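You operate a simulated robot arm through the tools that you are given. There is no shell and no other tool. Be economical: measure what you need, move in short steps, check, and stop when the job is done.

You are at the controls of a simulated robot arm. One attempt, no reset.

## Task
Put things in order on the side counter top. At the end: the round green brush stands on top of the rimmed teal cup; the brown scoop is in the silver steel bowl (marked "WATER"); the silver small measuring scoop (marked "50 ml") stands where the brown scoop stood; the yellow soap stands where the silver small measuring scoop stood; whatever was shut is shut again. Leave all else as you found it, and nothing knocked over.
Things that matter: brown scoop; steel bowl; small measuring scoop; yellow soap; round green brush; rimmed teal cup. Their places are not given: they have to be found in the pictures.

Only the result counts: the job must be done as asked and must still hold three seconds after the hand-in. Knocking over, shifting, dropping, spilling or breaking anything else fails it.

## Robot
A 7-joint arm with a two-finger parallel gripper, fixed in place. Base frame: the origin is at the foot of the arm, x ahead of it, y to its left, z up; the work surface is at about z = 0. Units: cm, degrees, N and s.
With the tool pointing down near the work surface it reaches from about 24 to 62 cm from the base axis. Its first joint turns from -66.0 to 66.0 degrees. Payload 2.6 kg.
Tool frame: the origin (TCP) lies between the finger pads and is the grasp point; the fingertips stand 3 cm ahead of it; z points along the fingers, y is the line along which they close. The gripper opens to 9.4 cm. The fingers are 2.8 cm wide and 1 cm thick; the gripper's body (5 by 9.6 cm) begins 5.5 cm behind the TCP.
Orientation is told as [roll, pitch, yaw] about the base's x, y, z axes, in that order, counted from this pose: with the fingers straight down and closing along the base's y, the tool's x points along the base's -x, its y along +y and its z along -z.

## Interface
- The arm moves only by the tool send_rows. Its argument "commands" is a list of rows, each a list of 7 numbers: the opening in per cent of the stroke, from 0 (shut) to 100 (fully open), then the shift along the base's x, y, z in cm, then the turn, a rotation vector about the base's x, y, z in degrees. In form: [[hand, dx, dy, dz, wx, wy, wz], ...]. A call has 1 to 8 rows; each row shifts and turns the commanded pose from where the row before left it. Each row takes 0.2 s and may step no farther than 5 cm and 8.6 degrees from the row before; otherwise, or with a gripper value out of range, the whole call is refused. Where a pose cannot be reached the arm comes as near as it can. A force on the tool above 40 N (or 10 N above the force at the start of the call, whichever is more), or a blocked arm, ends the call early, and 0.2 s more pass. Each finger travels about 7.2 cm/s and halts on what it meets, pressing with about 35 N; the grip force reading is that of the motor and also rises with nothing between the fingers. The clock runs only during rows and for 0.2 s after the last one: add rows that do not move to give the fingers time. The reply holds the time, the measured pose of the TCP, the force on the tool along the base axes, the opening and the grip force, in the units named above and with some noise.
- Cameras (640 x 400 px; columns grow to the right, rows downward): "scene" is fixed at [3.9, 45.59, 54.69]; the picture's right is [-0.68, -0.73, 0.00], its down [-0.51, 0.47, -0.72] and it looks along [0.53, -0.49, -0.69] (base axes); focal length 295 px, centre (320, 200). "wrist" rides on the gripper at [-3.7, 0, -5.8] in the tool frame; the picture's right is [0.00, -1.00, 0.00], its down [0.97, 0.00, -0.24] and it looks along [0.24, 0.00, 0.97] (tool axes); focal length 218 px, centre (320, 200).
- capture(camera): a new picture of that camera. It takes no simulated time.
- locate(camera, pixels): for up to 12 pixels [column, row] of the newest picture of that camera ("zoom" is the newest enlarged one), the place [x, y, z] in the base frame of the surface seen there, good to about 0.2 cm, but the place of the scene camera against the robot may be out by one fixed shift of up to 1.8 cm in any direction. It takes no simulated time.
- inspect(camera, box): a new picture of the part [left, top, right, bottom] of that camera's present view, enlarged. It takes no simulated time.
- job_done(): hands the job in; it is judged then, once.

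Work in short steps. Measure before you move; look again where a grasp or a placing could have gone wrong, and mend it. You have 80 turns and 46 pictures in all, those below and enlarged ones among them. Open the gripper and draw the arm clear of the work before you hand the job in, unless the task says otherwise; then end with one line.

The tools are called after "Call:" as a command line: name --pt "numbers of a row" for each row, then --argument value for the rest, lists and objects as JSON in quotes. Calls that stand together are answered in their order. send_rows: Moves the arm, as the interface text tells. Its arguments: {"type":"object","properties":{"commands":{"type":"array","items":{"type":"array","items":{"type":"number"}}}},"required":["commands"]} The other tools are called the same way: capture (camera) takes a picture; locate (camera, pixels) gives the place of the surface under pixels of a picture; inspect (camera, box) takes an enlarged picture of a part of a camera's view; job_done () hands the job in.

At the start:

```text
time_s: 0.0
ee_pos: [40.5, 8.94, 28.49]
orientation: [0.0, 0.0, 0.0]
ft_force: [0.4, 0.8, 0.7]
grip_width: 9.39
grip_force: 0.0
```

scene: 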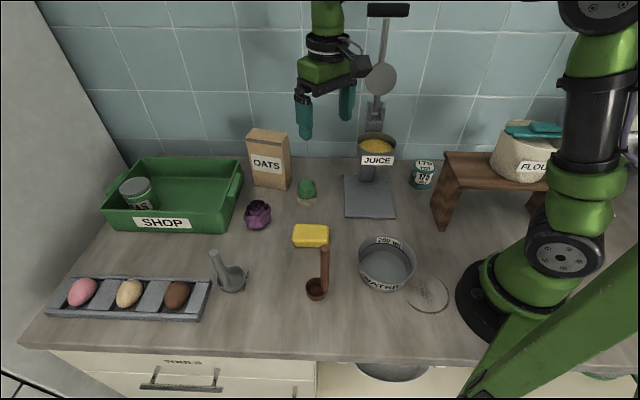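
wrist: 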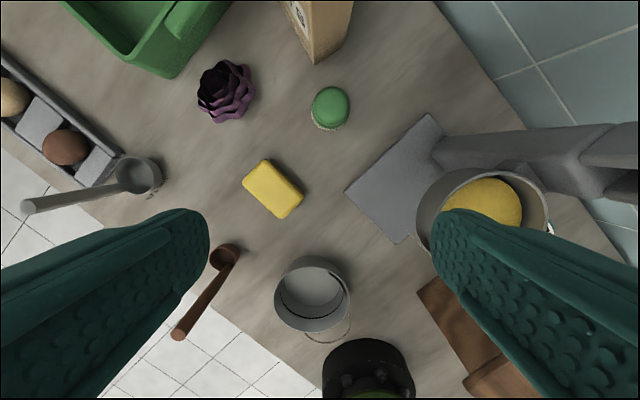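

I'll look closer at the scene to identify the items, especially the rimmed teal cup.

Call:
inspect --camera "scene" --box '[200, 120, 460, 320]'

Call:
inspect --camera "scene" --box '[380, 80, 640, 240]'

Call:
inspect --camera "scene" --box '[40, 240, 440, 400]'

```text
2.00 times, centred on (330, 220) of scene
```

zoom: 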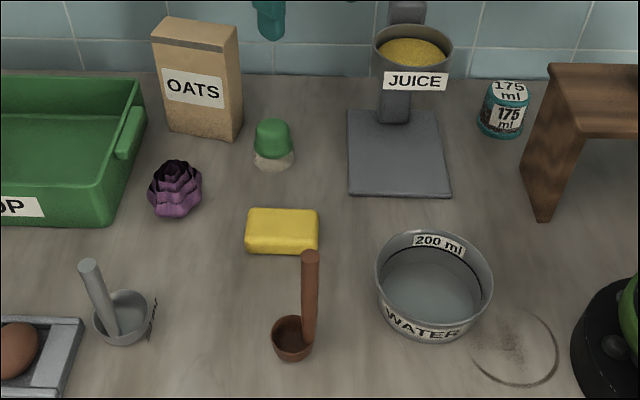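

```text
2.46 times, centred on (510, 160) of scene
```

zoom: 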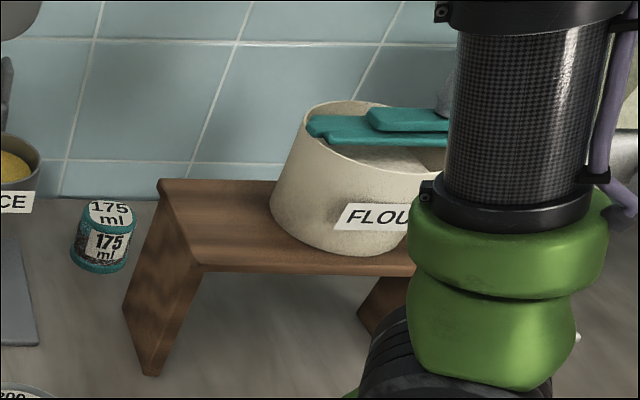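

```text
1.60 times, centred on (240, 320) of scene
```

zoom: 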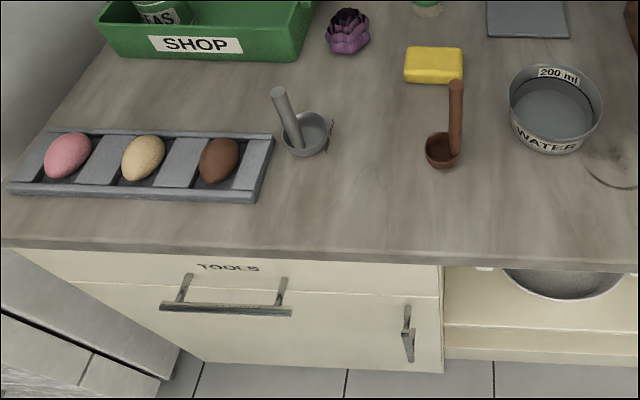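

All six items are visible: the cup is the teal "175 ml" one next to the stool. The wrist camera has no offset, so I'll measure with it, and take some scene points to find the scene camera's shift.

Call:
locate --camera "wrist" --pixels '[[331, 103], [331, 125], [265, 188], [243, 183], [270, 160], [302, 192], [280, 218], [312, 285], [225, 258], [180, 335], [140, 175], [28, 207]]'

Call:
capture --camera "scene"

Call:
locate --camera "scene" --pixels '[[306, 183], [311, 230], [423, 165], [423, 183], [422, 190], [385, 262], [362, 265], [412, 265], [316, 293], [325, 250], [232, 283], [215, 252]]'

```text
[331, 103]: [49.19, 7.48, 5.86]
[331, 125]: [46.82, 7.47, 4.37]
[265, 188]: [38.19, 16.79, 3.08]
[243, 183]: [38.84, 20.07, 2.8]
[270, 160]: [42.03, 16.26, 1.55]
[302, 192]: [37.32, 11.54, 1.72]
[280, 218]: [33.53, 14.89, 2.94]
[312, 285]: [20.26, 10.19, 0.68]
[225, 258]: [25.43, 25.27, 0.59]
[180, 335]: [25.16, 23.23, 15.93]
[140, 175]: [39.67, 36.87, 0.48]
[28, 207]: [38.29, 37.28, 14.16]
```

```text
40 pictures are left
```

scene: 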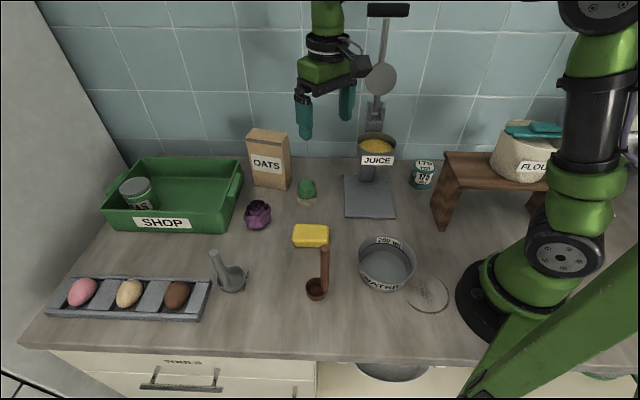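

```text
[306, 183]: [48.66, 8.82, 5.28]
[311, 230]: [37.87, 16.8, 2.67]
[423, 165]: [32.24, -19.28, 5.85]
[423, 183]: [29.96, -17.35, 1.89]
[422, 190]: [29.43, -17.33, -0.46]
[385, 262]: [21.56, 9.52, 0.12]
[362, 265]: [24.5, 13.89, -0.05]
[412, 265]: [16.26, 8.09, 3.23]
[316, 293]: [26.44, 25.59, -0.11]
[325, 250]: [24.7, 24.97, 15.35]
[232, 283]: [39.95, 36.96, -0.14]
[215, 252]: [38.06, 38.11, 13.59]
```

Brush sits near (48, 7.5). I'll locate neighbours (oats corner (315,60), juice cup edge (418,215), plate corner (345,190)) before descending.

Call:
locate --camera "wrist" --pixels '[[315, 62], [350, 10], [418, 215], [345, 190], [430, 115], [400, 240], [418, 290], [311, 108], [349, 108], [330, 88], [331, 131], [245, 95]]'

Call:
locate --camera "scene" --pixels '[[445, 153], [463, 185], [434, 188], [432, 205], [447, 229], [360, 150], [394, 152], [376, 40], [380, 80], [388, 8], [372, 115], [361, 168]]'

Call:
inspect --camera "scene" --box '[390, 140, 470, 240]'

```text
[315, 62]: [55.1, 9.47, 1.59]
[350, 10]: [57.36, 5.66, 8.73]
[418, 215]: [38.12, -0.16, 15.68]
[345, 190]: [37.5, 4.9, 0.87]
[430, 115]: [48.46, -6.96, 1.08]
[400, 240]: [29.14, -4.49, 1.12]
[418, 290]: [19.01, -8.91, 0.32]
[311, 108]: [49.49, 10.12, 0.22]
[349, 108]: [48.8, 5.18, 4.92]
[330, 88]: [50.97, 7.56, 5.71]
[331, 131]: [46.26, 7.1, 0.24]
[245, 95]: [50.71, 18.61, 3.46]
```

```text
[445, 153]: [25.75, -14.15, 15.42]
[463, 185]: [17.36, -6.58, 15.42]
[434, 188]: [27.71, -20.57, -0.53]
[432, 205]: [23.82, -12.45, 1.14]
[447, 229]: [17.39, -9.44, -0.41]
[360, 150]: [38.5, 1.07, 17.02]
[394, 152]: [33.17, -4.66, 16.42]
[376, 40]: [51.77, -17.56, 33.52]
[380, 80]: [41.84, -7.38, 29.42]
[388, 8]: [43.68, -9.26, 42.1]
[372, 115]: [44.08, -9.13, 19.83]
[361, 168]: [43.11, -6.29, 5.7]
```

```text
4.00 times, centred on (430, 190) of scene
```

zoom: 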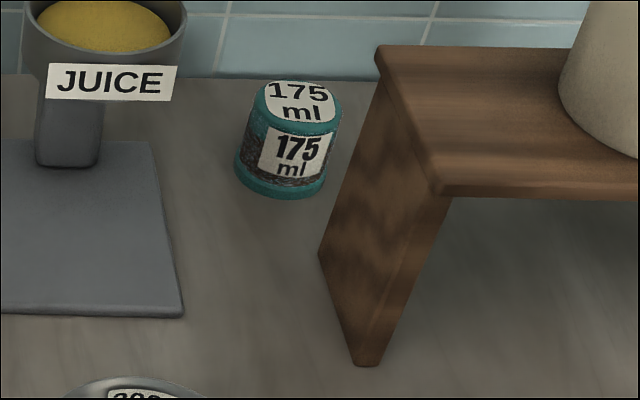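

The cup is upside down, with its flat base up, so the brush will stand on that. I'll check the flour pot and stool extents to plan the clearance there.

Call:
locate --camera "scene" --pixels '[[437, 150], [447, 153], [505, 128], [545, 120], [490, 165], [540, 182], [512, 124], [555, 132], [458, 190], [500, 190], [436, 210], [437, 228]]'

Call:
send_rows --pt "100 -4 -3 0 0 0 0" --pt "100 -4 -3 0 0 0 0" --pt "100 -2 -4 0 0 0 0"

Call:
capture --camera "wrist"

```text
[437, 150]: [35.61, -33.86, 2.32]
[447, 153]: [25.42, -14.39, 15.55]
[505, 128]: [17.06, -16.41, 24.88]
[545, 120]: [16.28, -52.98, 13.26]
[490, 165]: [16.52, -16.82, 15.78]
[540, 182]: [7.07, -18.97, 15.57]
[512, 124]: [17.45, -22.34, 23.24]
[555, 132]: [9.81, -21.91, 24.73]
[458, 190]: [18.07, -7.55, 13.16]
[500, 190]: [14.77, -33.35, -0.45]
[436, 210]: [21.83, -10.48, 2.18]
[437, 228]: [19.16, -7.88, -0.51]
```

```text
time_s: 0.8
ee_pos: [30.63, -1.2, 28.58]
orientation: [0.0, 0.0, 0.2]
ft_force: [0.6, -0.3, 0.2]
grip_width: 9.4
grip_force: 0.1
```

```text
38 pictures are left
```

wrist: 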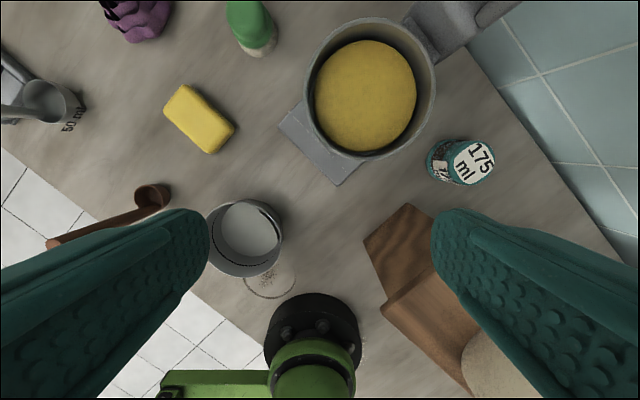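

This view shows the cup top near (474,163) and the stool corner near (408,205). I'll measure the cup, stool, juice cup and bowl here.

Call:
locate --camera "wrist" --pixels '[[474, 162], [492, 160], [458, 145], [462, 182], [446, 162], [408, 206], [365, 242], [382, 305], [432, 238], [250, 230], [208, 235], [280, 240]]'

Call:
locate --camera "wrist" --pixels '[[243, 201], [240, 273], [310, 95], [432, 95], [365, 158], [368, 20], [152, 200], [250, 20], [200, 120], [165, 100], [238, 125], [470, 350]]'

```text
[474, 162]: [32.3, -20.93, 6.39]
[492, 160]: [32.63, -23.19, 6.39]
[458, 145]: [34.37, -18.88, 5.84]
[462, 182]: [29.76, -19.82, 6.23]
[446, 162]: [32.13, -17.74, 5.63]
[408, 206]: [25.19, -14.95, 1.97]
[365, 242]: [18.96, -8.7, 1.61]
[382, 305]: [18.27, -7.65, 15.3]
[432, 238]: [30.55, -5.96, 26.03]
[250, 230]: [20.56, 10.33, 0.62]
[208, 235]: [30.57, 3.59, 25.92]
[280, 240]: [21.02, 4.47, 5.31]
```

```text
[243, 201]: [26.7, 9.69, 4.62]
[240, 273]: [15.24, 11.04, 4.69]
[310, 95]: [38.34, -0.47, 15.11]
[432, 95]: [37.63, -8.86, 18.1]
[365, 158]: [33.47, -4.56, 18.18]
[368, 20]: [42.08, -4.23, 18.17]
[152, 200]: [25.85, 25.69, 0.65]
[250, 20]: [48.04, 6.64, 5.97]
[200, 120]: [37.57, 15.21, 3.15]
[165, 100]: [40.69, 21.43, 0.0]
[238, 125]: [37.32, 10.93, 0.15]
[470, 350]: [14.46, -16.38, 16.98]
```

Cup top centre is about (32.1, -20.5, 6.4), and the stool corner is about 8 cm away, which is enough room. I'll move above the brush and measure it up close.

Call:
send_rows --pt "100 2 4 0 0 0 0" --pt "100 4 4 0 0 0 0" --pt "100 4 0.7 0 0 0 0" --pt "100 4 0 -3 0 0 0" --pt "100 0 0 -4 0 0 0"

Call:
capture --camera "wrist"

```text
refused: row 2 steps farther than a row can; nothing moved
```

```text
37 pictures are left
```

wrist: 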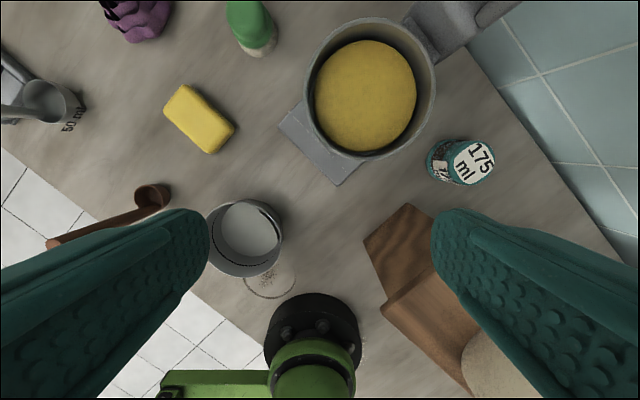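

The step norm was over the 5 cm limit, so I'm resending with smaller steps.

Call:
send_rows --pt "100 2 4 0 0 0 0" --pt "100 3 3.9 0 0 0 0" --pt "100 4 0.8 0 0 0 0" --pt "100 4 0 -3 0 0 0" --pt "100 1.4 0 -4 0 0 0"

Call:
capture --camera "wrist"

```text
time_s: 2.0
ee_pos: [44.99, 7.8, 21.46]
orientation: [0.0, -0.1, -0.1]
ft_force: [0.1, 0.2, 0.8]
grip_width: 9.39
grip_force: 0.1
```

```text
36 pictures are left
```

wrist: 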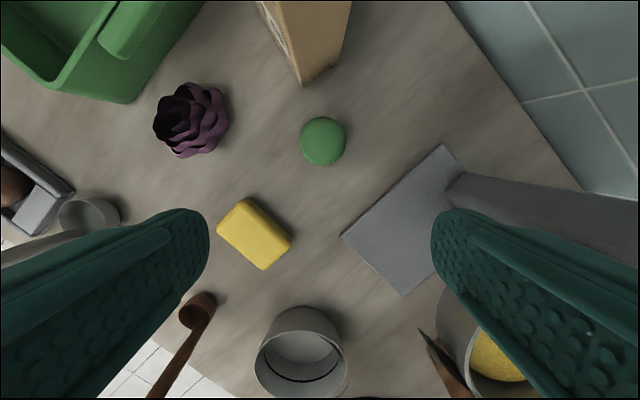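

The brush is seen from directly above now, as a circle centred at (323,141). I'm measuring it and the oats box.

Call:
locate --camera "wrist" --pixels '[[323, 141], [303, 141], [344, 141], [323, 120], [323, 162], [304, 85], [343, 60], [280, 40], [220, 110]]'

Call:
inspect --camera "scene" --box '[280, 165, 340, 215]'

```text
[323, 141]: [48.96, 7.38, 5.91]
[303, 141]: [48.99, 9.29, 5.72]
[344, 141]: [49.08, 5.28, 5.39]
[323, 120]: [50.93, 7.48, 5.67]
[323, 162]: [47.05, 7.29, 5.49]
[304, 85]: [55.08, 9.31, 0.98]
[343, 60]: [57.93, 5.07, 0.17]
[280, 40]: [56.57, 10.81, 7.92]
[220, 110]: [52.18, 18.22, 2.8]
```

```text
8.00 times, centred on (310, 190) of scene
```

zoom: 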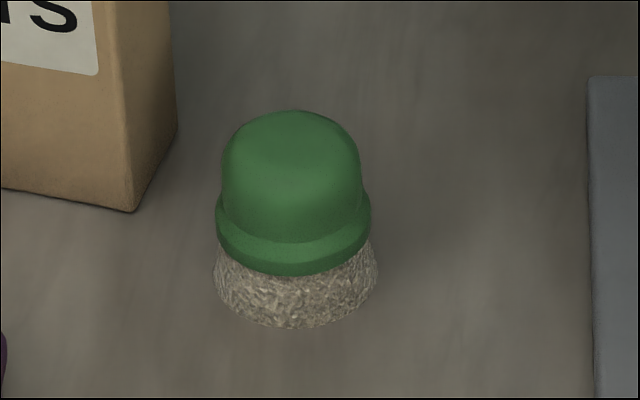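

The brush axis is at (49.0, 7.35) and its top at z 5.9. I'll descend to TCP z of about 5.0, fingertips at about 2, and close.

Call:
send_rows --pt "100 2 -0.25 -4 0 0 0" --pt "100 2 -0.2 -4 0 0 0" --pt "100 0 0 -4 0 0 0" --pt "100 0 0 -3 0 0 0" --pt "100 0 0 -1.46 0 0 0" --pt "100 0 0 0 0 0 0"

Call:
send_rows --pt "45 0 0 0 0 0 0" --pt "35 0 0 0 0 0 0" --pt "35 0 0 0 0 0 0" --pt "35 0 0 0 0 0 0"

```text
time_s: 3.4
ee_pos: [49.0, 7.06, 5.0]
orientation: [0.0, 0.1, 0.0]
ft_force: [0.8, 0.2, 1.0]
grip_width: 9.41
grip_force: 0.1
```

```text
time_s: 4.4
ee_pos: [48.91, 7.17, 4.91]
orientation: [0.0, 0.0, 0.1]
ft_force: [0.0, 0.5, 0.6]
grip_width: 5.06
grip_force: 34.8
```

The brush is gripped (5.06 cm, 35 N). I lift it, then carry it along x≈30 past the juicer.

Call:
send_rows --pt "35 0 0 3 0 0 0" --pt "35 0 0 4.5 0 0 0" --pt "35 -2 0 4.5 0 0 0" --pt "35 -2 0 4.5 0 0 0" --pt "35 -2 0 4.5 0 0 0" --pt "35 -4.5 0 1.5 0 0 0" --pt "35 -4.5 0 0 0 0 0" --pt "35 -4 -2.5 0 0 0 0"

Call:
send_rows --pt "35 0 -4.5 0 0 0 0" --pt "35 0 -4.5 0 0 0 0" --pt "35 0 -4.5 0 0 0 0" --pt "35 0 -4.5 0 0 0 0" --pt "35 0 -4.0 0 0 0 0" --pt "35 2 -3.2 0 0 0 0" --pt "35 0 0 0 0 0 0"

Call:
capture --camera "wrist"

Call:
capture --camera "scene"

```text
time_s: 6.2
ee_pos: [29.81, 4.39, 27.62]
orientation: [0.0, 0.0, 0.0]
ft_force: [0.1, 0.0, -1.3]
grip_width: 5.05
grip_force: 35.1
```

```text
time_s: 7.8
ee_pos: [31.99, -20.56, 27.55]
orientation: [0.0, -0.1, 0.0]
ft_force: [0.2, 1.2, -0.2]
grip_width: 5.06
grip_force: 35.2
```

```text
34 pictures are left
```

wrist: 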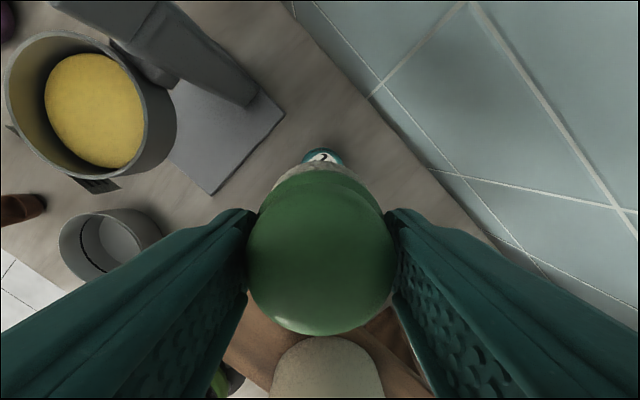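

```text
33 pictures are left
```

scene: 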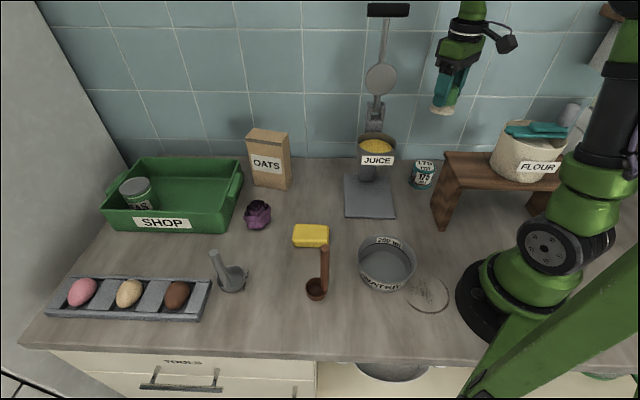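

I'll refine the cup's top centre with the scene camera, applying its offset, and cross-check against the earlier wrist measurement of the same top.

Call:
inspect --camera "scene" --box '[400, 150, 448, 200]'

Call:
inspect --camera "wrist" --box '[270, 130, 370, 210]'

```text
8.00 times, centred on (424, 175) of scene
```

zoom: 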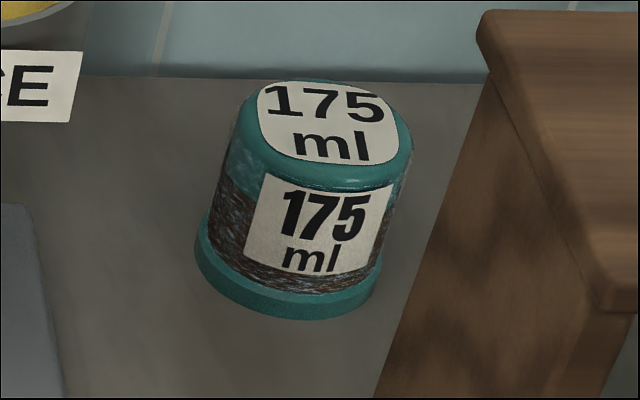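

```text
5.00 times, centred on (320, 170) of wrist
```

zoom: 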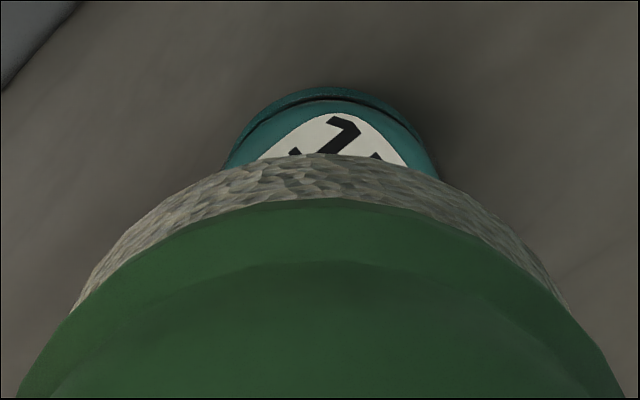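

Call:
locate --camera "zoom" --pixels '[[335, 106], [335, 92], [335, 140], [240, 160], [432, 165], [336, 118]]'

Call:
inspect --camera "scene" --box '[400, 150, 448, 200]'

Call:
locate --camera "zoom" --pixels '[[328, 120], [252, 105], [408, 130], [325, 85], [325, 178], [325, 165], [265, 95], [395, 140]]'

```text
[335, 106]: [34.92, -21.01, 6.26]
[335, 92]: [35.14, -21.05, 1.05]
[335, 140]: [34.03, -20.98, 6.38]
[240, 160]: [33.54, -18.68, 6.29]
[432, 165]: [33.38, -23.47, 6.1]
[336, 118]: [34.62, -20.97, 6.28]
```

```text
8.00 times, centred on (424, 175) of scene
```

zoom: 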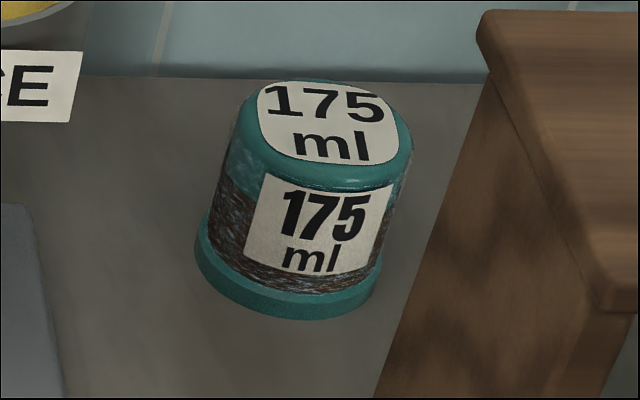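

```text
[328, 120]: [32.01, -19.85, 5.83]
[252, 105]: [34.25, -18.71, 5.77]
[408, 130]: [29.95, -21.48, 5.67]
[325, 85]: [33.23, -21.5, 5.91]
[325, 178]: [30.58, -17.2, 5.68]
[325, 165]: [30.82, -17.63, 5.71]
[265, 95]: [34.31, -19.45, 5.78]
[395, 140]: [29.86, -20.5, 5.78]
```

Cup centre is refined to (32.25, -21.05) with its top at 6.35. I shift slightly and descend to just above contact.

Call:
send_rows --pt "35 0.2 -0.48 -3.5 0 0 0" --pt "35 0 0 -4 0 0 0" --pt "35 0 0 -4 0 0 0" --pt "35 0 0 -3 0 0 0" --pt "35 0 0 -1 0 0 0" --pt "35 0 0 0 0 0 0"

Call:
capture --camera "scene"

Call:
inspect --camera "scene" --box '[380, 100, 480, 200]'

```text
time_s: 9.2
ee_pos: [32.07, -21.08, 12.05]
orientation: [-0.1, 0.0, 0.0]
ft_force: [0.7, -0.1, -1.3]
grip_width: 5.07
grip_force: 35.4
```

```text
29 pictures are left
```

scene: 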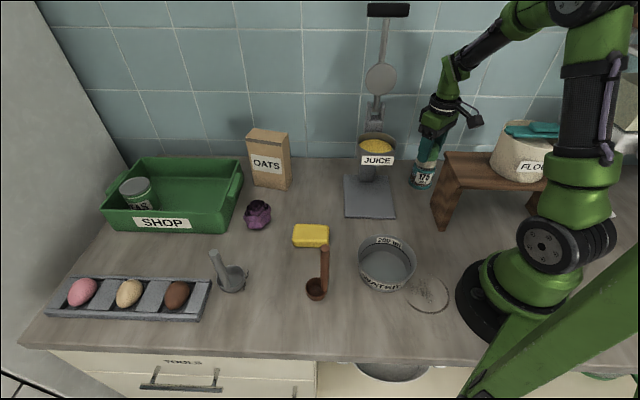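

```text
4.00 times, centred on (430, 150) of scene
```

zoom: 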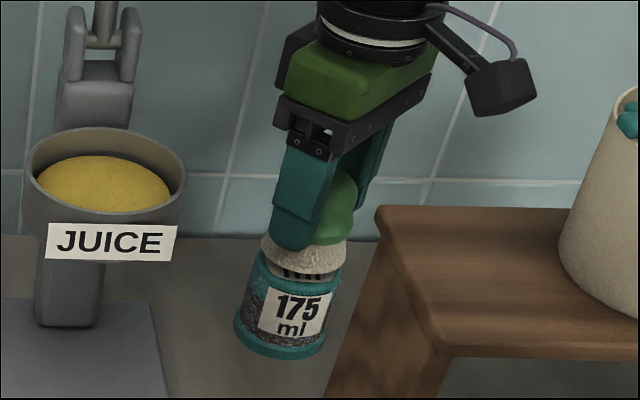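

The brush hovers squarely over the cup. I lower it in small steps to contact.

Call:
send_rows --pt "35 0 0 -0.3 0 0 0" --pt "35 0 0 -0.2 0 0 0" --pt "35 0 0 -0.1 0 0 0" --pt "35 0 0 0 0 0 0"

```text
time_s: 10.2
ee_pos: [32.08, -21.12, 11.61]
orientation: [0.0, 0.0, 0.0]
ft_force: [0.2, 0.0, -1.0]
grip_width: 5.05
grip_force: 35.5
```

Call:
send_rows --pt "35 0 0 -0.12 0 0 0" --pt "35 0 0 0 0 0 0"

Call:
send_rows --pt "35 0 0 -0.12 0 0 0" --pt "35 0 0 0 0 0 0"

```text
time_s: 10.8
ee_pos: [32.13, -20.98, 11.47]
orientation: [0.0, 0.0, 0.0]
ft_force: [-0.2, 0.7, -1.1]
grip_width: 5.06
grip_force: 35.3
```

```text
time_s: 11.4
ee_pos: [32.09, -21.13, 11.32]
orientation: [0.0, 0.0, 0.0]
ft_force: [-0.2, 0.6, -0.2]
grip_width: 5.04
grip_force: 35.5
```

Force looks to be near contact, so one more tiny step.

Call:
send_rows --pt "35 0 0 -0.1 0 0 0" --pt "35 0 0 0 0 0 0"

Call:
inspect --camera "scene" --box '[400, 130, 450, 200]'

```text
time_s: 12.0
ee_pos: [32.1, -21.05, 11.24]
orientation: [0.0, 0.0, 0.0]
ft_force: [-0.1, -0.6, -0.7]
grip_width: 5.05
grip_force: 34.8
```

```text
5.71 times, centred on (425, 165) of scene
```

zoom: 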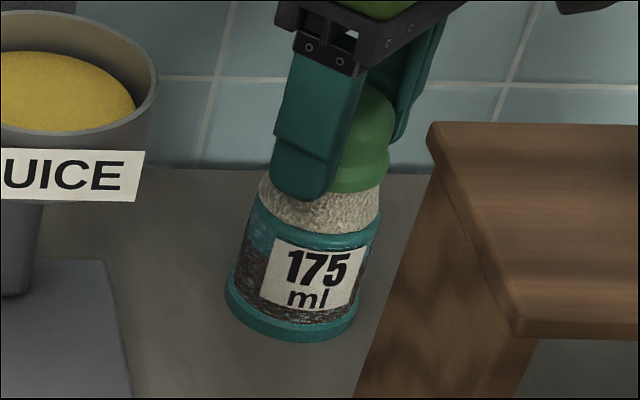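

It's nearly touching; two more small steps, then check the force.

Call:
send_rows --pt "35 0 0 -0.1 0 0 0" --pt "35 0 0 0 0 0 0"

```text
time_s: 12.6
ee_pos: [32.24, -21.06, 11.12]
orientation: [0.0, -0.1, 0.0]
ft_force: [-3.3, 1.4, 13.2]
grip_width: 5.05
grip_force: 34.9
```

Contact at 13 N. I release gently to about 7.5 cm and retreat straight up.

Call:
send_rows --pt "35 0 0 0.06 0 0 0" --pt "60 0 0 0 0 0 0" --pt "80 0 0 0 0 0 0" --pt "80 0 0 0 0 0 0"

Call:
send_rows --pt "80 0 0 2 0 0 0" --pt "80 0 0 4 0 0 0" --pt "80 0 0 4 0 0 0" --pt "80 0 0 4 0 0 0" --pt "80 -1 2 3 0 0 0" --pt "80 -1 4 0 0 0 0" --pt "80 0 4 0 0 0 0"

Call:
capture --camera "wrist"

```text
time_s: 13.6
ee_pos: [32.14, -21.02, 11.12]
orientation: [0.0, 0.0, 0.0]
ft_force: [-0.5, -0.4, -0.7]
grip_width: 7.49
grip_force: 0.1
```

```text
time_s: 15.2
ee_pos: [30.3, -10.73, 28.15]
orientation: [0.1, 0.0, -0.1]
ft_force: [0.3, 0.1, -1.2]
grip_width: 7.53
grip_force: 0.0
```

```text
26 pictures are left
```

wrist: 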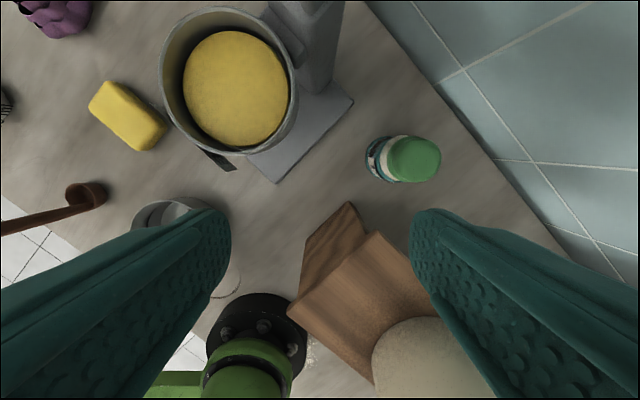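

The brush stands on the cup. Next the brown scoop: I move to near it at height and look.

Call:
send_rows --pt "100 0 4.5 0 0 0 0" --pt "100 0 4.5 0 0 0 0" --pt "100 0 4.5 0 0 0 0" --pt "100 0 4.5 0 0 0 0" --pt "100 0 4.5 0 0 0 0" --pt "100 -2 4.5 0 0 0 0" --pt "100 -2 4.5 0 0 0 0" --pt "100 0 2.5 0 0 0 0"

Call:
capture --camera "wrist"

```text
time_s: 17.0
ee_pos: [26.02, 22.95, 27.92]
orientation: [0.0, 0.0, 0.0]
ft_force: [0.7, 0.2, 0.1]
grip_width: 9.42
grip_force: 0.0
```

```text
25 pictures are left
```

wrist: 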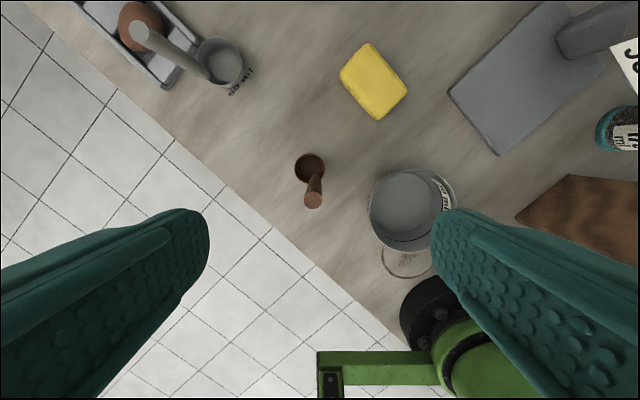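

The scoop is directly ahead: bowl at (309,167), handle top at (313,201). I zoom and measure.

Call:
inspect --camera "wrist" --box '[270, 140, 350, 220]'

Call:
locate --camera "wrist" --pixels '[[313, 201], [316, 180], [306, 166], [296, 167], [309, 154], [370, 210], [455, 195], [410, 170], [400, 250], [408, 205], [143, 33], [222, 62]]'

```text
5.00 times, centred on (310, 180) of wrist
```

zoom: 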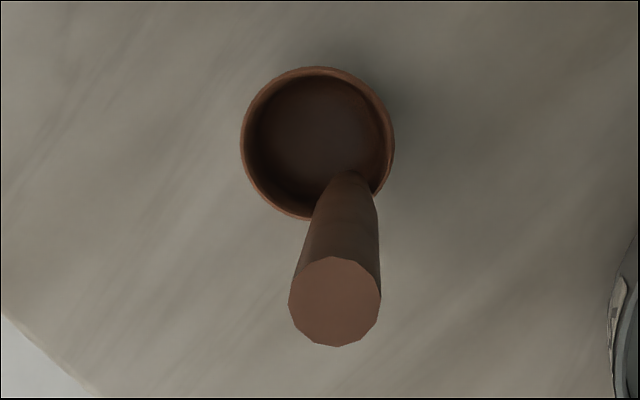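

```text
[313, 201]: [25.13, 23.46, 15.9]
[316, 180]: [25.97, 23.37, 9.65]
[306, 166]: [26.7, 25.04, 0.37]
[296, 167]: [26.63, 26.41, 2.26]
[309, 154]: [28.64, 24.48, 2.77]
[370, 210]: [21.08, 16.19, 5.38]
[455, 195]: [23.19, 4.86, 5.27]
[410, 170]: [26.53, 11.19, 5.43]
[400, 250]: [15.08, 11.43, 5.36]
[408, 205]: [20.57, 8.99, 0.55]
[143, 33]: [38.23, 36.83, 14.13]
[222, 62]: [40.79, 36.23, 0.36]
```

Handle axis is at about (25.1, 23.45), top z 15.9; the cup of the scoop is centred at (26.6, 24.4). I descend to TCP z 13 around the handle and close.

Call:
send_rows --pt "60 -0.9 0.5 -4 0 0 0" --pt "60 0 0 -4 0 0 0" --pt "60 0 0 -4 0 0 0" --pt "60 0 0 -2.9 0 0 0" --pt "60 0 0 0 0 0 0"

Call:
capture --camera "wrist"

```text
time_s: 18.2
ee_pos: [25.11, 23.47, 12.98]
orientation: [0.1, 0.1, 0.0]
ft_force: [-0.3, -0.3, -0.3]
grip_width: 5.64
grip_force: 0.0
```

```text
23 pictures are left
```

wrist: 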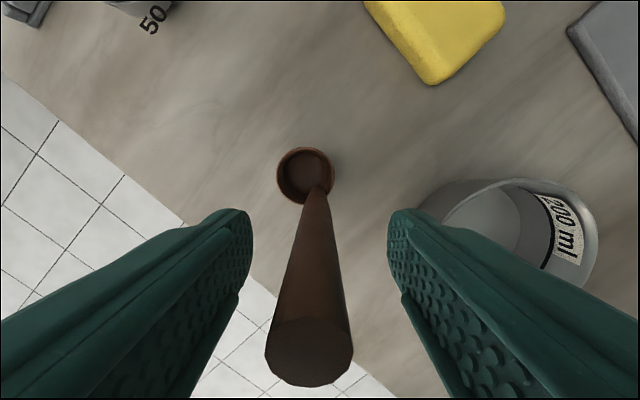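

The handle is between the fingers, slightly to +y. I nudge and close, then lift slightly.

Call:
send_rows --pt "60 0 0.12 0 0 0 0" --pt "30 0 0 0 0 0 0" --pt "10 0 0 0 0 0 0" --pt "10 0 0 0 0 0 0" --pt "10 0 0 0 0 0 0"

Call:
send_rows --pt "10 0 0 2 0 0 0" --pt "10 0 0 4 0 0 0" --pt "10 0 0 2 0 0 0" --pt "10 0 0 0 0 0 0"

Call:
capture --camera "wrist"

```text
time_s: 19.4
ee_pos: [25.29, 23.45, 13.35]
orientation: [0.0, 0.0, 0.2]
ft_force: [0.3, 0.1, -0.1]
grip_width: 1.49
grip_force: 35.1
```

```text
time_s: 20.4
ee_pos: [25.39, 23.53, 21.31]
orientation: [0.0, 0.0, 0.0]
ft_force: [0.1, -0.4, -0.6]
grip_width: 1.48
grip_force: 35.1
```

```text
22 pictures are left
```

wrist: 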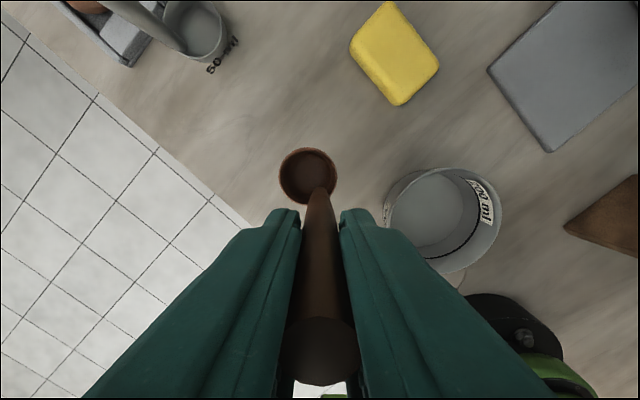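

Gripped and lifted, bottom at z≈8. I carry it toward the bowl (centre (20.8,10.5), rim z 5.4), aiming the scoop's cup slightly to the far side.

Call:
send_rows --pt "10 -1 -4.5 0 0 0 0" --pt "10 -1.5 -4.5 0 0 0 0" --pt "10 -1.2 -4.0 0 0 0 0" --pt "10 -0.8 -0.4 0 0 0 0" --pt "10 0 0 0 0 0 0"

Call:
capture --camera "wrist"

Call:
capture --camera "scene"

```text
time_s: 21.6
ee_pos: [20.59, 10.12, 21.25]
orientation: [0.0, 0.0, 0.1]
ft_force: [-0.2, 0.0, -0.9]
grip_width: 1.51
grip_force: 35.3
```

```text
21 pictures are left
```

wrist: 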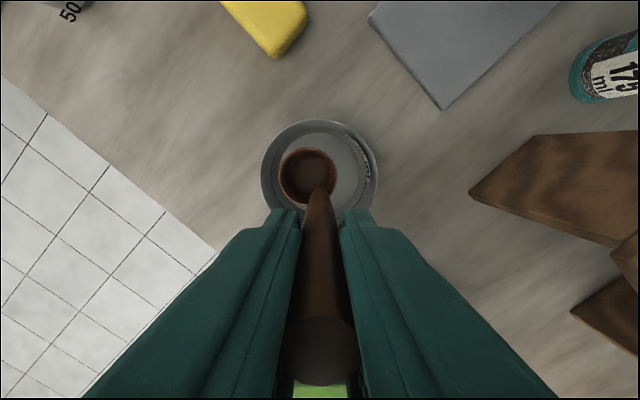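

```text
20 pictures are left
```

scene: 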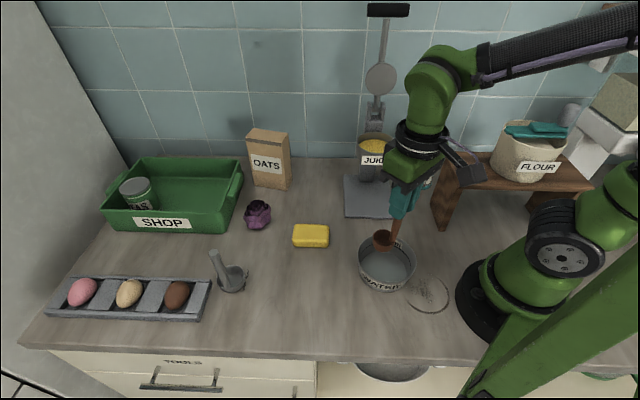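

Pose reached, and the scoop is over the bowl interior. I lower it to just above the bowl floor.

Call:
send_rows --pt "10 0 0 -3 0 0 0" --pt "10 0 0 -2.5 0 0 0" --pt "10 0 0 -1 0 0 0" --pt "10 0 0 0 0 0 0"

Call:
send_rows --pt "10 0 0 -0.3 0 0 0" --pt "10 0 0 0 0 0 0"

Call:
capture --camera "wrist"

```text
time_s: 22.6
ee_pos: [20.75, 10.15, 14.77]
orientation: [0.0, 0.0, 0.1]
ft_force: [0.4, -1.2, -0.6]
grip_width: 1.52
grip_force: 34.7
```

```text
time_s: 23.2
ee_pos: [20.76, 10.23, 14.41]
orientation: [-0.1, 0.0, 0.0]
ft_force: [0.2, 0.7, -1.0]
grip_width: 1.51
grip_force: 35.3
```

```text
19 pictures are left
```

wrist: 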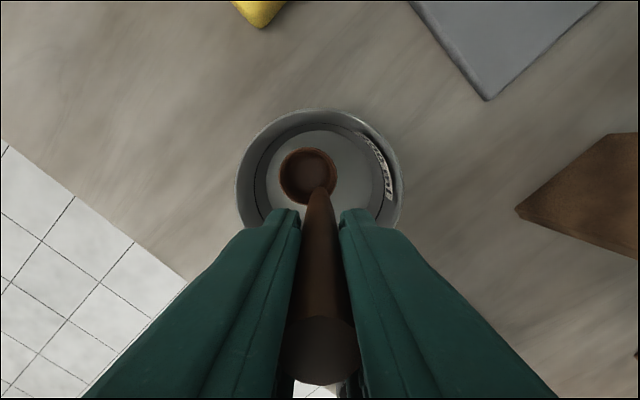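

The scoop is well within the floor area. I continue down in small steps to contact.

Call:
send_rows --pt "10 0 0 -0.2 0 0 0" --pt "10 0 0 0 0 0 0"

Call:
send_rows --pt "10 0 0 -0.13 0 0 0" --pt "10 0 0 0 0 0 0"

Call:
send_rows --pt "10 0 0 -0.12 0 0 0" --pt "10 0 0 0 0 0 0"

```text
time_s: 23.8
ee_pos: [20.84, 10.3, 14.26]
orientation: [-0.1, -0.1, 0.0]
ft_force: [0.0, 0.0, -1.1]
grip_width: 1.51
grip_force: 35.1
```

```text
time_s: 24.4
ee_pos: [20.71, 10.3, 14.28]
orientation: [0.1, -0.1, 0.0]
ft_force: [-0.4, 0.4, -0.4]
grip_width: 1.5
grip_force: 35.3
```

```text
time_s: 25.0
ee_pos: [20.92, 10.26, 14.1]
orientation: [-0.1, 0.0, 0.0]
ft_force: [0.5, 0.5, -0.8]
grip_width: 1.49
grip_force: 34.7
```

Call:
send_rows --pt "10 0.1 0 -0.15 0 0 0" --pt "10 0 0 0 0 0 0"

Call:
send_rows --pt "10 0.1 0 -0.15 0 0 0" --pt "10 0 0 0 0 0 0"

```text
time_s: 25.6
ee_pos: [20.96, 10.24, 13.89]
orientation: [0.0, 0.0, 0.0]
ft_force: [-0.7, -0.2, -0.3]
grip_width: 1.51
grip_force: 34.9
```

```text
time_s: 26.2
ee_pos: [20.95, 10.25, 13.78]
orientation: [0.0, 0.0, 0.0]
ft_force: [-0.7, 0.4, 0.1]
grip_width: 1.5
grip_force: 35.0
```

Call:
send_rows --pt "10 0 0 -0.12 0 0 0" --pt "10 0 0 0 0 0 0"

Call:
send_rows --pt "10 0 0 -0.12 0 0 0" --pt "10 0 0 0 0 0 0"

```text
time_s: 26.8
ee_pos: [20.99, 10.22, 13.62]
orientation: [0.0, 0.0, -0.1]
ft_force: [-5.1, -1.3, 19.5]
grip_width: 1.52
grip_force: 35.0
```

```text
time_s: 27.4
ee_pos: [21.2, 10.28, 13.42]
orientation: [0.1, -0.2, 0.1]
ft_force: [-2.6, -2.8, 32.3]
grip_width: 1.51
grip_force: 35.4
```

Firm contact on the bowl floor; I ease back 0.2 cm and release.

Call:
send_rows --pt "10 0 0 0.2 0 0 0" --pt "10 0 0 0 0 0 0"

Call:
send_rows --pt "30 0 0 0 0 0 0" --pt "50 0 0 0 0 0 0" --pt "60 0 0 0 0 0 0"

Call:
capture --camera "wrist"

```text
time_s: 28.0
ee_pos: [20.94, 10.19, 13.62]
orientation: [0.0, 0.0, 0.0]
ft_force: [1.6, 0.3, 4.1]
grip_width: 1.51
grip_force: 34.6
```

```text
time_s: 28.8
ee_pos: [21.02, 10.34, 13.62]
orientation: [0.0, 0.0, 0.0]
ft_force: [0.4, 0.0, -0.2]
grip_width: 5.62
grip_force: 0.0
```

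```text
18 pictures are left
```

wrist: 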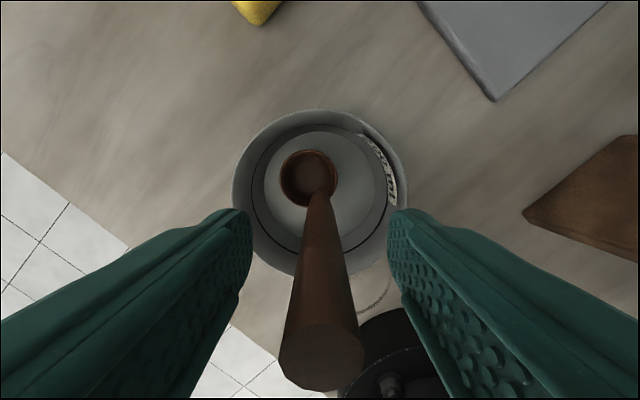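

The scoop stands in the bowl. I rise and go to the silver scoop.

Call:
send_rows --pt "60 0 0 3 0 0 0" --pt "60 0 0 4 0 0 0" --pt "60 0 0 4 0 0 0" --pt "60 0 0 3 0 0 0" --pt "60 2.5 4 0 0 0 0" --pt "60 2.5 4 0 0 0 0" --pt "60 2.5 4 0 0 0 0"

Call:
send_rows --pt "60 2.5 4 0 0 0 0" --pt "60 2.5 4 0 0 0 0" --pt "60 2.5 4 0 0 0 0" --pt "60 1 2 0 0 0 0" --pt "60 0 0 0 0 0 0"

Call:
capture --camera "wrist"

```text
time_s: 30.4
ee_pos: [28.47, 22.38, 27.44]
orientation: [0.1, 0.0, -0.2]
ft_force: [0.2, -0.1, -0.2]
grip_width: 5.63
grip_force: 0.0
```

```text
time_s: 31.6
ee_pos: [36.81, 36.12, 27.33]
orientation: [0.0, 0.1, 0.0]
ft_force: [0.4, 0.8, 0.2]
grip_width: 5.63
grip_force: 0.0
```

```text
17 pictures are left
```

wrist: 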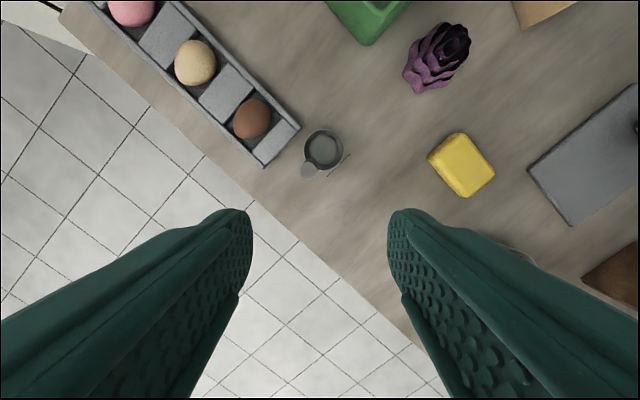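

Call:
inspect --camera "wrist" --box '[280, 110, 370, 200]'

Call:
locate --camera "wrist" --pixels '[[308, 171], [322, 130], [343, 148], [323, 147], [316, 160], [268, 160], [298, 125], [461, 165], [430, 157], [459, 134], [494, 171], [465, 196]]'

```text
4.44 times, centred on (325, 155) of wrist
```

zoom: 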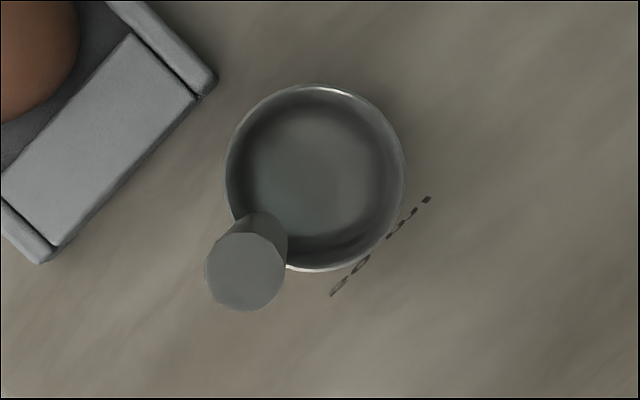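

```text
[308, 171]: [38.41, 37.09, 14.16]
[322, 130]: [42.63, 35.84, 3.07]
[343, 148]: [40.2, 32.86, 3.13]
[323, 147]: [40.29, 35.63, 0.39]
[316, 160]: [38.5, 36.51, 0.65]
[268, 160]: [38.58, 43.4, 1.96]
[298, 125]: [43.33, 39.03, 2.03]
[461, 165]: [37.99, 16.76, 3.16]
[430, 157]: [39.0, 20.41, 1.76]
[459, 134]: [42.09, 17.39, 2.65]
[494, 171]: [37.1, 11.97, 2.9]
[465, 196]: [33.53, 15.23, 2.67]
```

Silver scoop: cup centre (40.0, 35.65), handle axis (38.4, 37.0), top z 14.15. I descend to TCP z 11.3 around the handle.

Call:
send_rows --pt "60 0.8 0.45 -4 0 0 0" --pt "60 0.8 0.45 -4 0 0 0" --pt "60 0 0 -4 0 0 0" --pt "60 0 0 -4 0 0 0" --pt "60 0 0 0 0 0 0"

Call:
capture --camera "wrist"

```text
time_s: 32.8
ee_pos: [38.51, 37.17, 11.51]
orientation: [0.0, -0.1, 0.0]
ft_force: [0.6, -0.5, -0.5]
grip_width: 5.63
grip_force: 0.0
```

```text
15 pictures are left
```

wrist: 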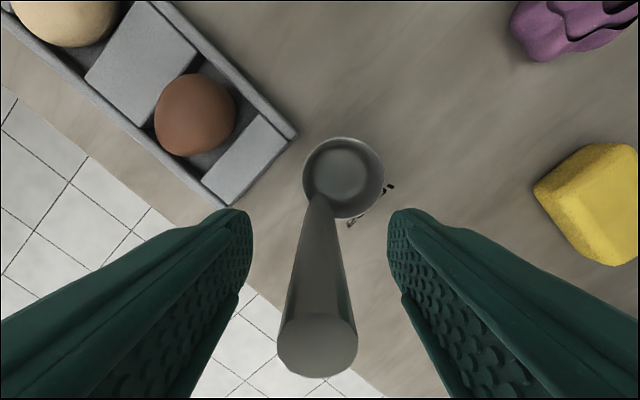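

The handle is centred between the fingers. Closing and lifting.

Call:
send_rows --pt "30 0 0 0 0 0 0" --pt "10 0 0 0 0 0 0" --pt "10 0 0 0 0 0 0" --pt "10 0 0 0 0 0 0"

Call:
send_rows --pt "10 0 0 2 0 0 0" --pt "10 0 0 4 0 0 0" --pt "10 0 0 3 0 0 0" --pt "10 -4 -2.5 0 0 0 0" --pt "10 -4 -2.5 0 0 0 0" --pt "10 -4 -2.5 0 0 0 0" --pt "10 -1.4 -3.6 0 0 0 0" --pt "10 0 0 0 0 0 0"

Call:
capture --camera "wrist"

```text
time_s: 33.8
ee_pos: [38.6, 37.11, 11.68]
orientation: [0.0, 0.0, 0.0]
ft_force: [-0.4, 0.8, -0.1]
grip_width: 1.54
grip_force: 34.8
```

```text
time_s: 35.6
ee_pos: [24.92, 25.82, 20.71]
orientation: [0.1, 0.1, 0.1]
ft_force: [0.2, 0.8, -1.0]
grip_width: 1.5
grip_force: 34.9
```

```text
14 pictures are left
```

wrist: 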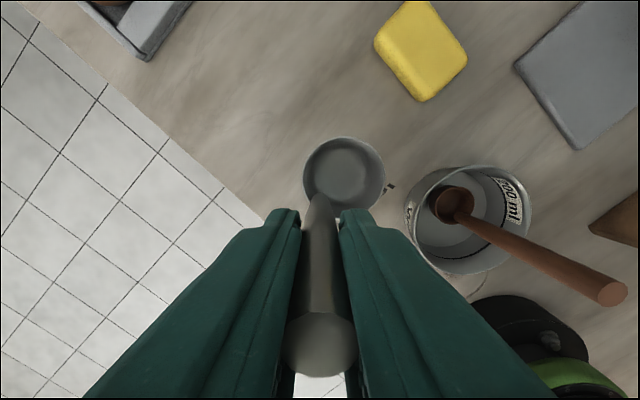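

Cup is now over (26.55, 24.3), target (26.65, 24.5). I correct and descend to about 0.4 cm above the table.

Call:
send_rows --pt "10 0.1 0.2 -3.5 0 0 0" --pt "10 0 0 -3.5 0 0 0" --pt "10 0 0 -1.6 0 0 0" --pt "10 0 0 0 0 0 0"

Call:
send_rows --pt "10 0 0 -0.2 0 0 0" --pt "10 0 0 0 0 0 0"

Call:
send_rows --pt "10 0 0 -0.13 0 0 0" --pt "10 0 0 0 0 0 0"

```text
time_s: 36.6
ee_pos: [25.06, 26.21, 12.24]
orientation: [0.0, 0.0, 0.0]
ft_force: [0.2, 0.2, -1.6]
grip_width: 1.49
grip_force: 35.5
```

```text
time_s: 37.2
ee_pos: [25.09, 26.16, 12.01]
orientation: [0.0, 0.0, -0.1]
ft_force: [0.2, 0.0, -0.8]
grip_width: 1.49
grip_force: 34.8
```

```text
time_s: 37.8
ee_pos: [25.14, 26.25, 11.88]
orientation: [-0.1, -0.1, 0.0]
ft_force: [0.9, 0.2, -0.8]
grip_width: 1.53
grip_force: 34.7
```

Call:
send_rows --pt "10 -0.08 -0.17 -0.1 0 0 0" --pt "10 0 0 0 0 0 0"

Call:
send_rows --pt "10 0 0 -0.1 0 0 0" --pt "10 0 0 0 0 0 0"

Call:
send_rows --pt "10 0 0 -0.1 0 0 0" --pt "10 0 0 0 0 0 0"

```text
time_s: 38.4
ee_pos: [25.14, 26.01, 11.81]
orientation: [0.0, 0.0, 0.0]
ft_force: [-1.1, 0.4, -0.9]
grip_width: 1.53
grip_force: 35.2
```

```text
time_s: 39.0
ee_pos: [25.24, 26.04, 11.65]
orientation: [0.0, 0.0, -0.1]
ft_force: [0.0, -0.1, -0.2]
grip_width: 1.52
grip_force: 35.5
```

```text
time_s: 39.6
ee_pos: [25.03, 26.09, 11.5]
orientation: [0.2, -0.1, 0.0]
ft_force: [-5.3, -1.8, 22.5]
grip_width: 1.53
grip_force: 35.1
```

Contact at 22 N; I ease up slightly and release.

Call:
send_rows --pt "10 0 0 0.1 0 0 0" --pt "10 0 0 0 0 0 0" --pt "30 0 0 0 0 0 0" --pt "50 0 0 0 0 0 0" --pt "60 0 0 0 0 0 0"

Call:
capture --camera "wrist"

```text
time_s: 40.8
ee_pos: [25.13, 26.0, 11.64]
orientation: [0.0, 0.1, -0.1]
ft_force: [1.0, -0.5, -0.4]
grip_width: 5.66
grip_force: 0.0
```

```text
13 pictures are left
```

wrist: 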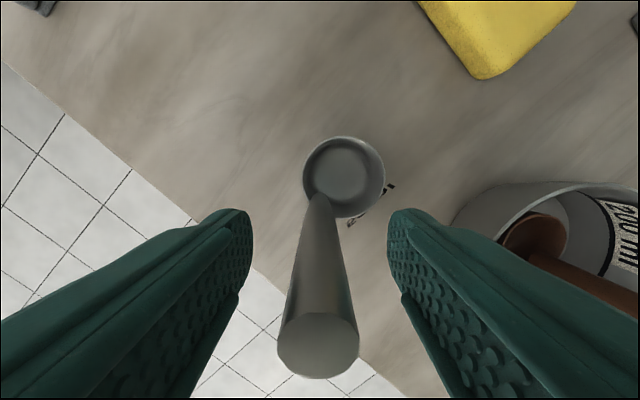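

The silver scoop stands properly. I rise, then go over the soap at (37.95, 16.3), rotating +46° so the fingers close across its short axis.

Call:
send_rows --pt "60 0 0 3 0 0 0" --pt "60 0 0 4 0 0 0" --pt "60 0 0 4 0 0 0" --pt "80 2 -1.5 2 0 0 7.6" --pt "90 3 -2 0 0 0 7.7" --pt "100 3 -2 0 0 0 7.7" --pt "100 2.5 -2 0 0 0 7.7" --pt "100 2.3 -2.2 0 0 0 7.7"

Call:
send_rows --pt "100 0 0 -3 0 0 7.6" --pt "100 0 0 -3 0 0 0" --pt "100 0 0 0 0 0 0"

Call:
capture --camera "wrist"

```text
time_s: 42.6
ee_pos: [38.11, 16.4, 24.47]
orientation: [0.0, 0.0, 38.7]
ft_force: [-0.3, -1.0, -0.1]
grip_width: 9.42
grip_force: 0.1
```

```text
time_s: 43.4
ee_pos: [38.02, 16.36, 18.46]
orientation: [0.0, 0.0, 45.9]
ft_force: [0.7, -0.2, 0.2]
grip_width: 9.4
grip_force: 0.0
```

```text
12 pictures are left
```

wrist: 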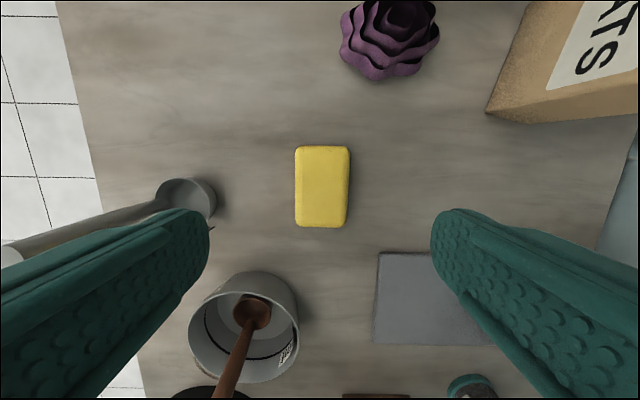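

Soap is aligned with the fingers, at px (295–350, 146–227). I locate its edges and centre precisely.

Call:
locate --camera "wrist" --pixels '[[322, 187], [298, 187], [346, 187], [323, 150], [322, 222], [383, 75], [207, 195], [376, 260]]'

```text
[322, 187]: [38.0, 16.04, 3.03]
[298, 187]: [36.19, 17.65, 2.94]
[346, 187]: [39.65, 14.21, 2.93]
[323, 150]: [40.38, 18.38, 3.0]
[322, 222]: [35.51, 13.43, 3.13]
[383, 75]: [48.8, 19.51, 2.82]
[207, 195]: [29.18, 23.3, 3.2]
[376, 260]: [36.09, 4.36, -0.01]
```

Soap centre is (37.93, 15.93), height 3. I descend to TCP z 3.6 and grip.

Call:
send_rows --pt "100 -0.1 -0.42 -4 0 0 0" --pt "100 0 0 -4 0 0 0" --pt "100 0 0 -4 0 0 0" --pt "100 0 0 -2.85 0 0 0" --pt "100 0 0 0 0 0 0"

Call:
send_rows --pt "70 0 0 0 0 0 0" --pt "45 0 0 0 0 0 0" --pt "40 0 0 0 0 0 0" --pt "40 0 0 0 0 0 0"

```text
time_s: 44.6
ee_pos: [38.0, 15.92, 3.77]
orientation: [0.1, 0.0, 46.1]
ft_force: [0.3, -0.2, 0.2]
grip_width: 9.41
grip_force: 0.0
```

```text
time_s: 45.6
ee_pos: [37.91, 16.11, 3.7]
orientation: [0.0, 0.0, 46.0]
ft_force: [-0.3, 0.0, -0.4]
grip_width: 5.42
grip_force: 35.1
```

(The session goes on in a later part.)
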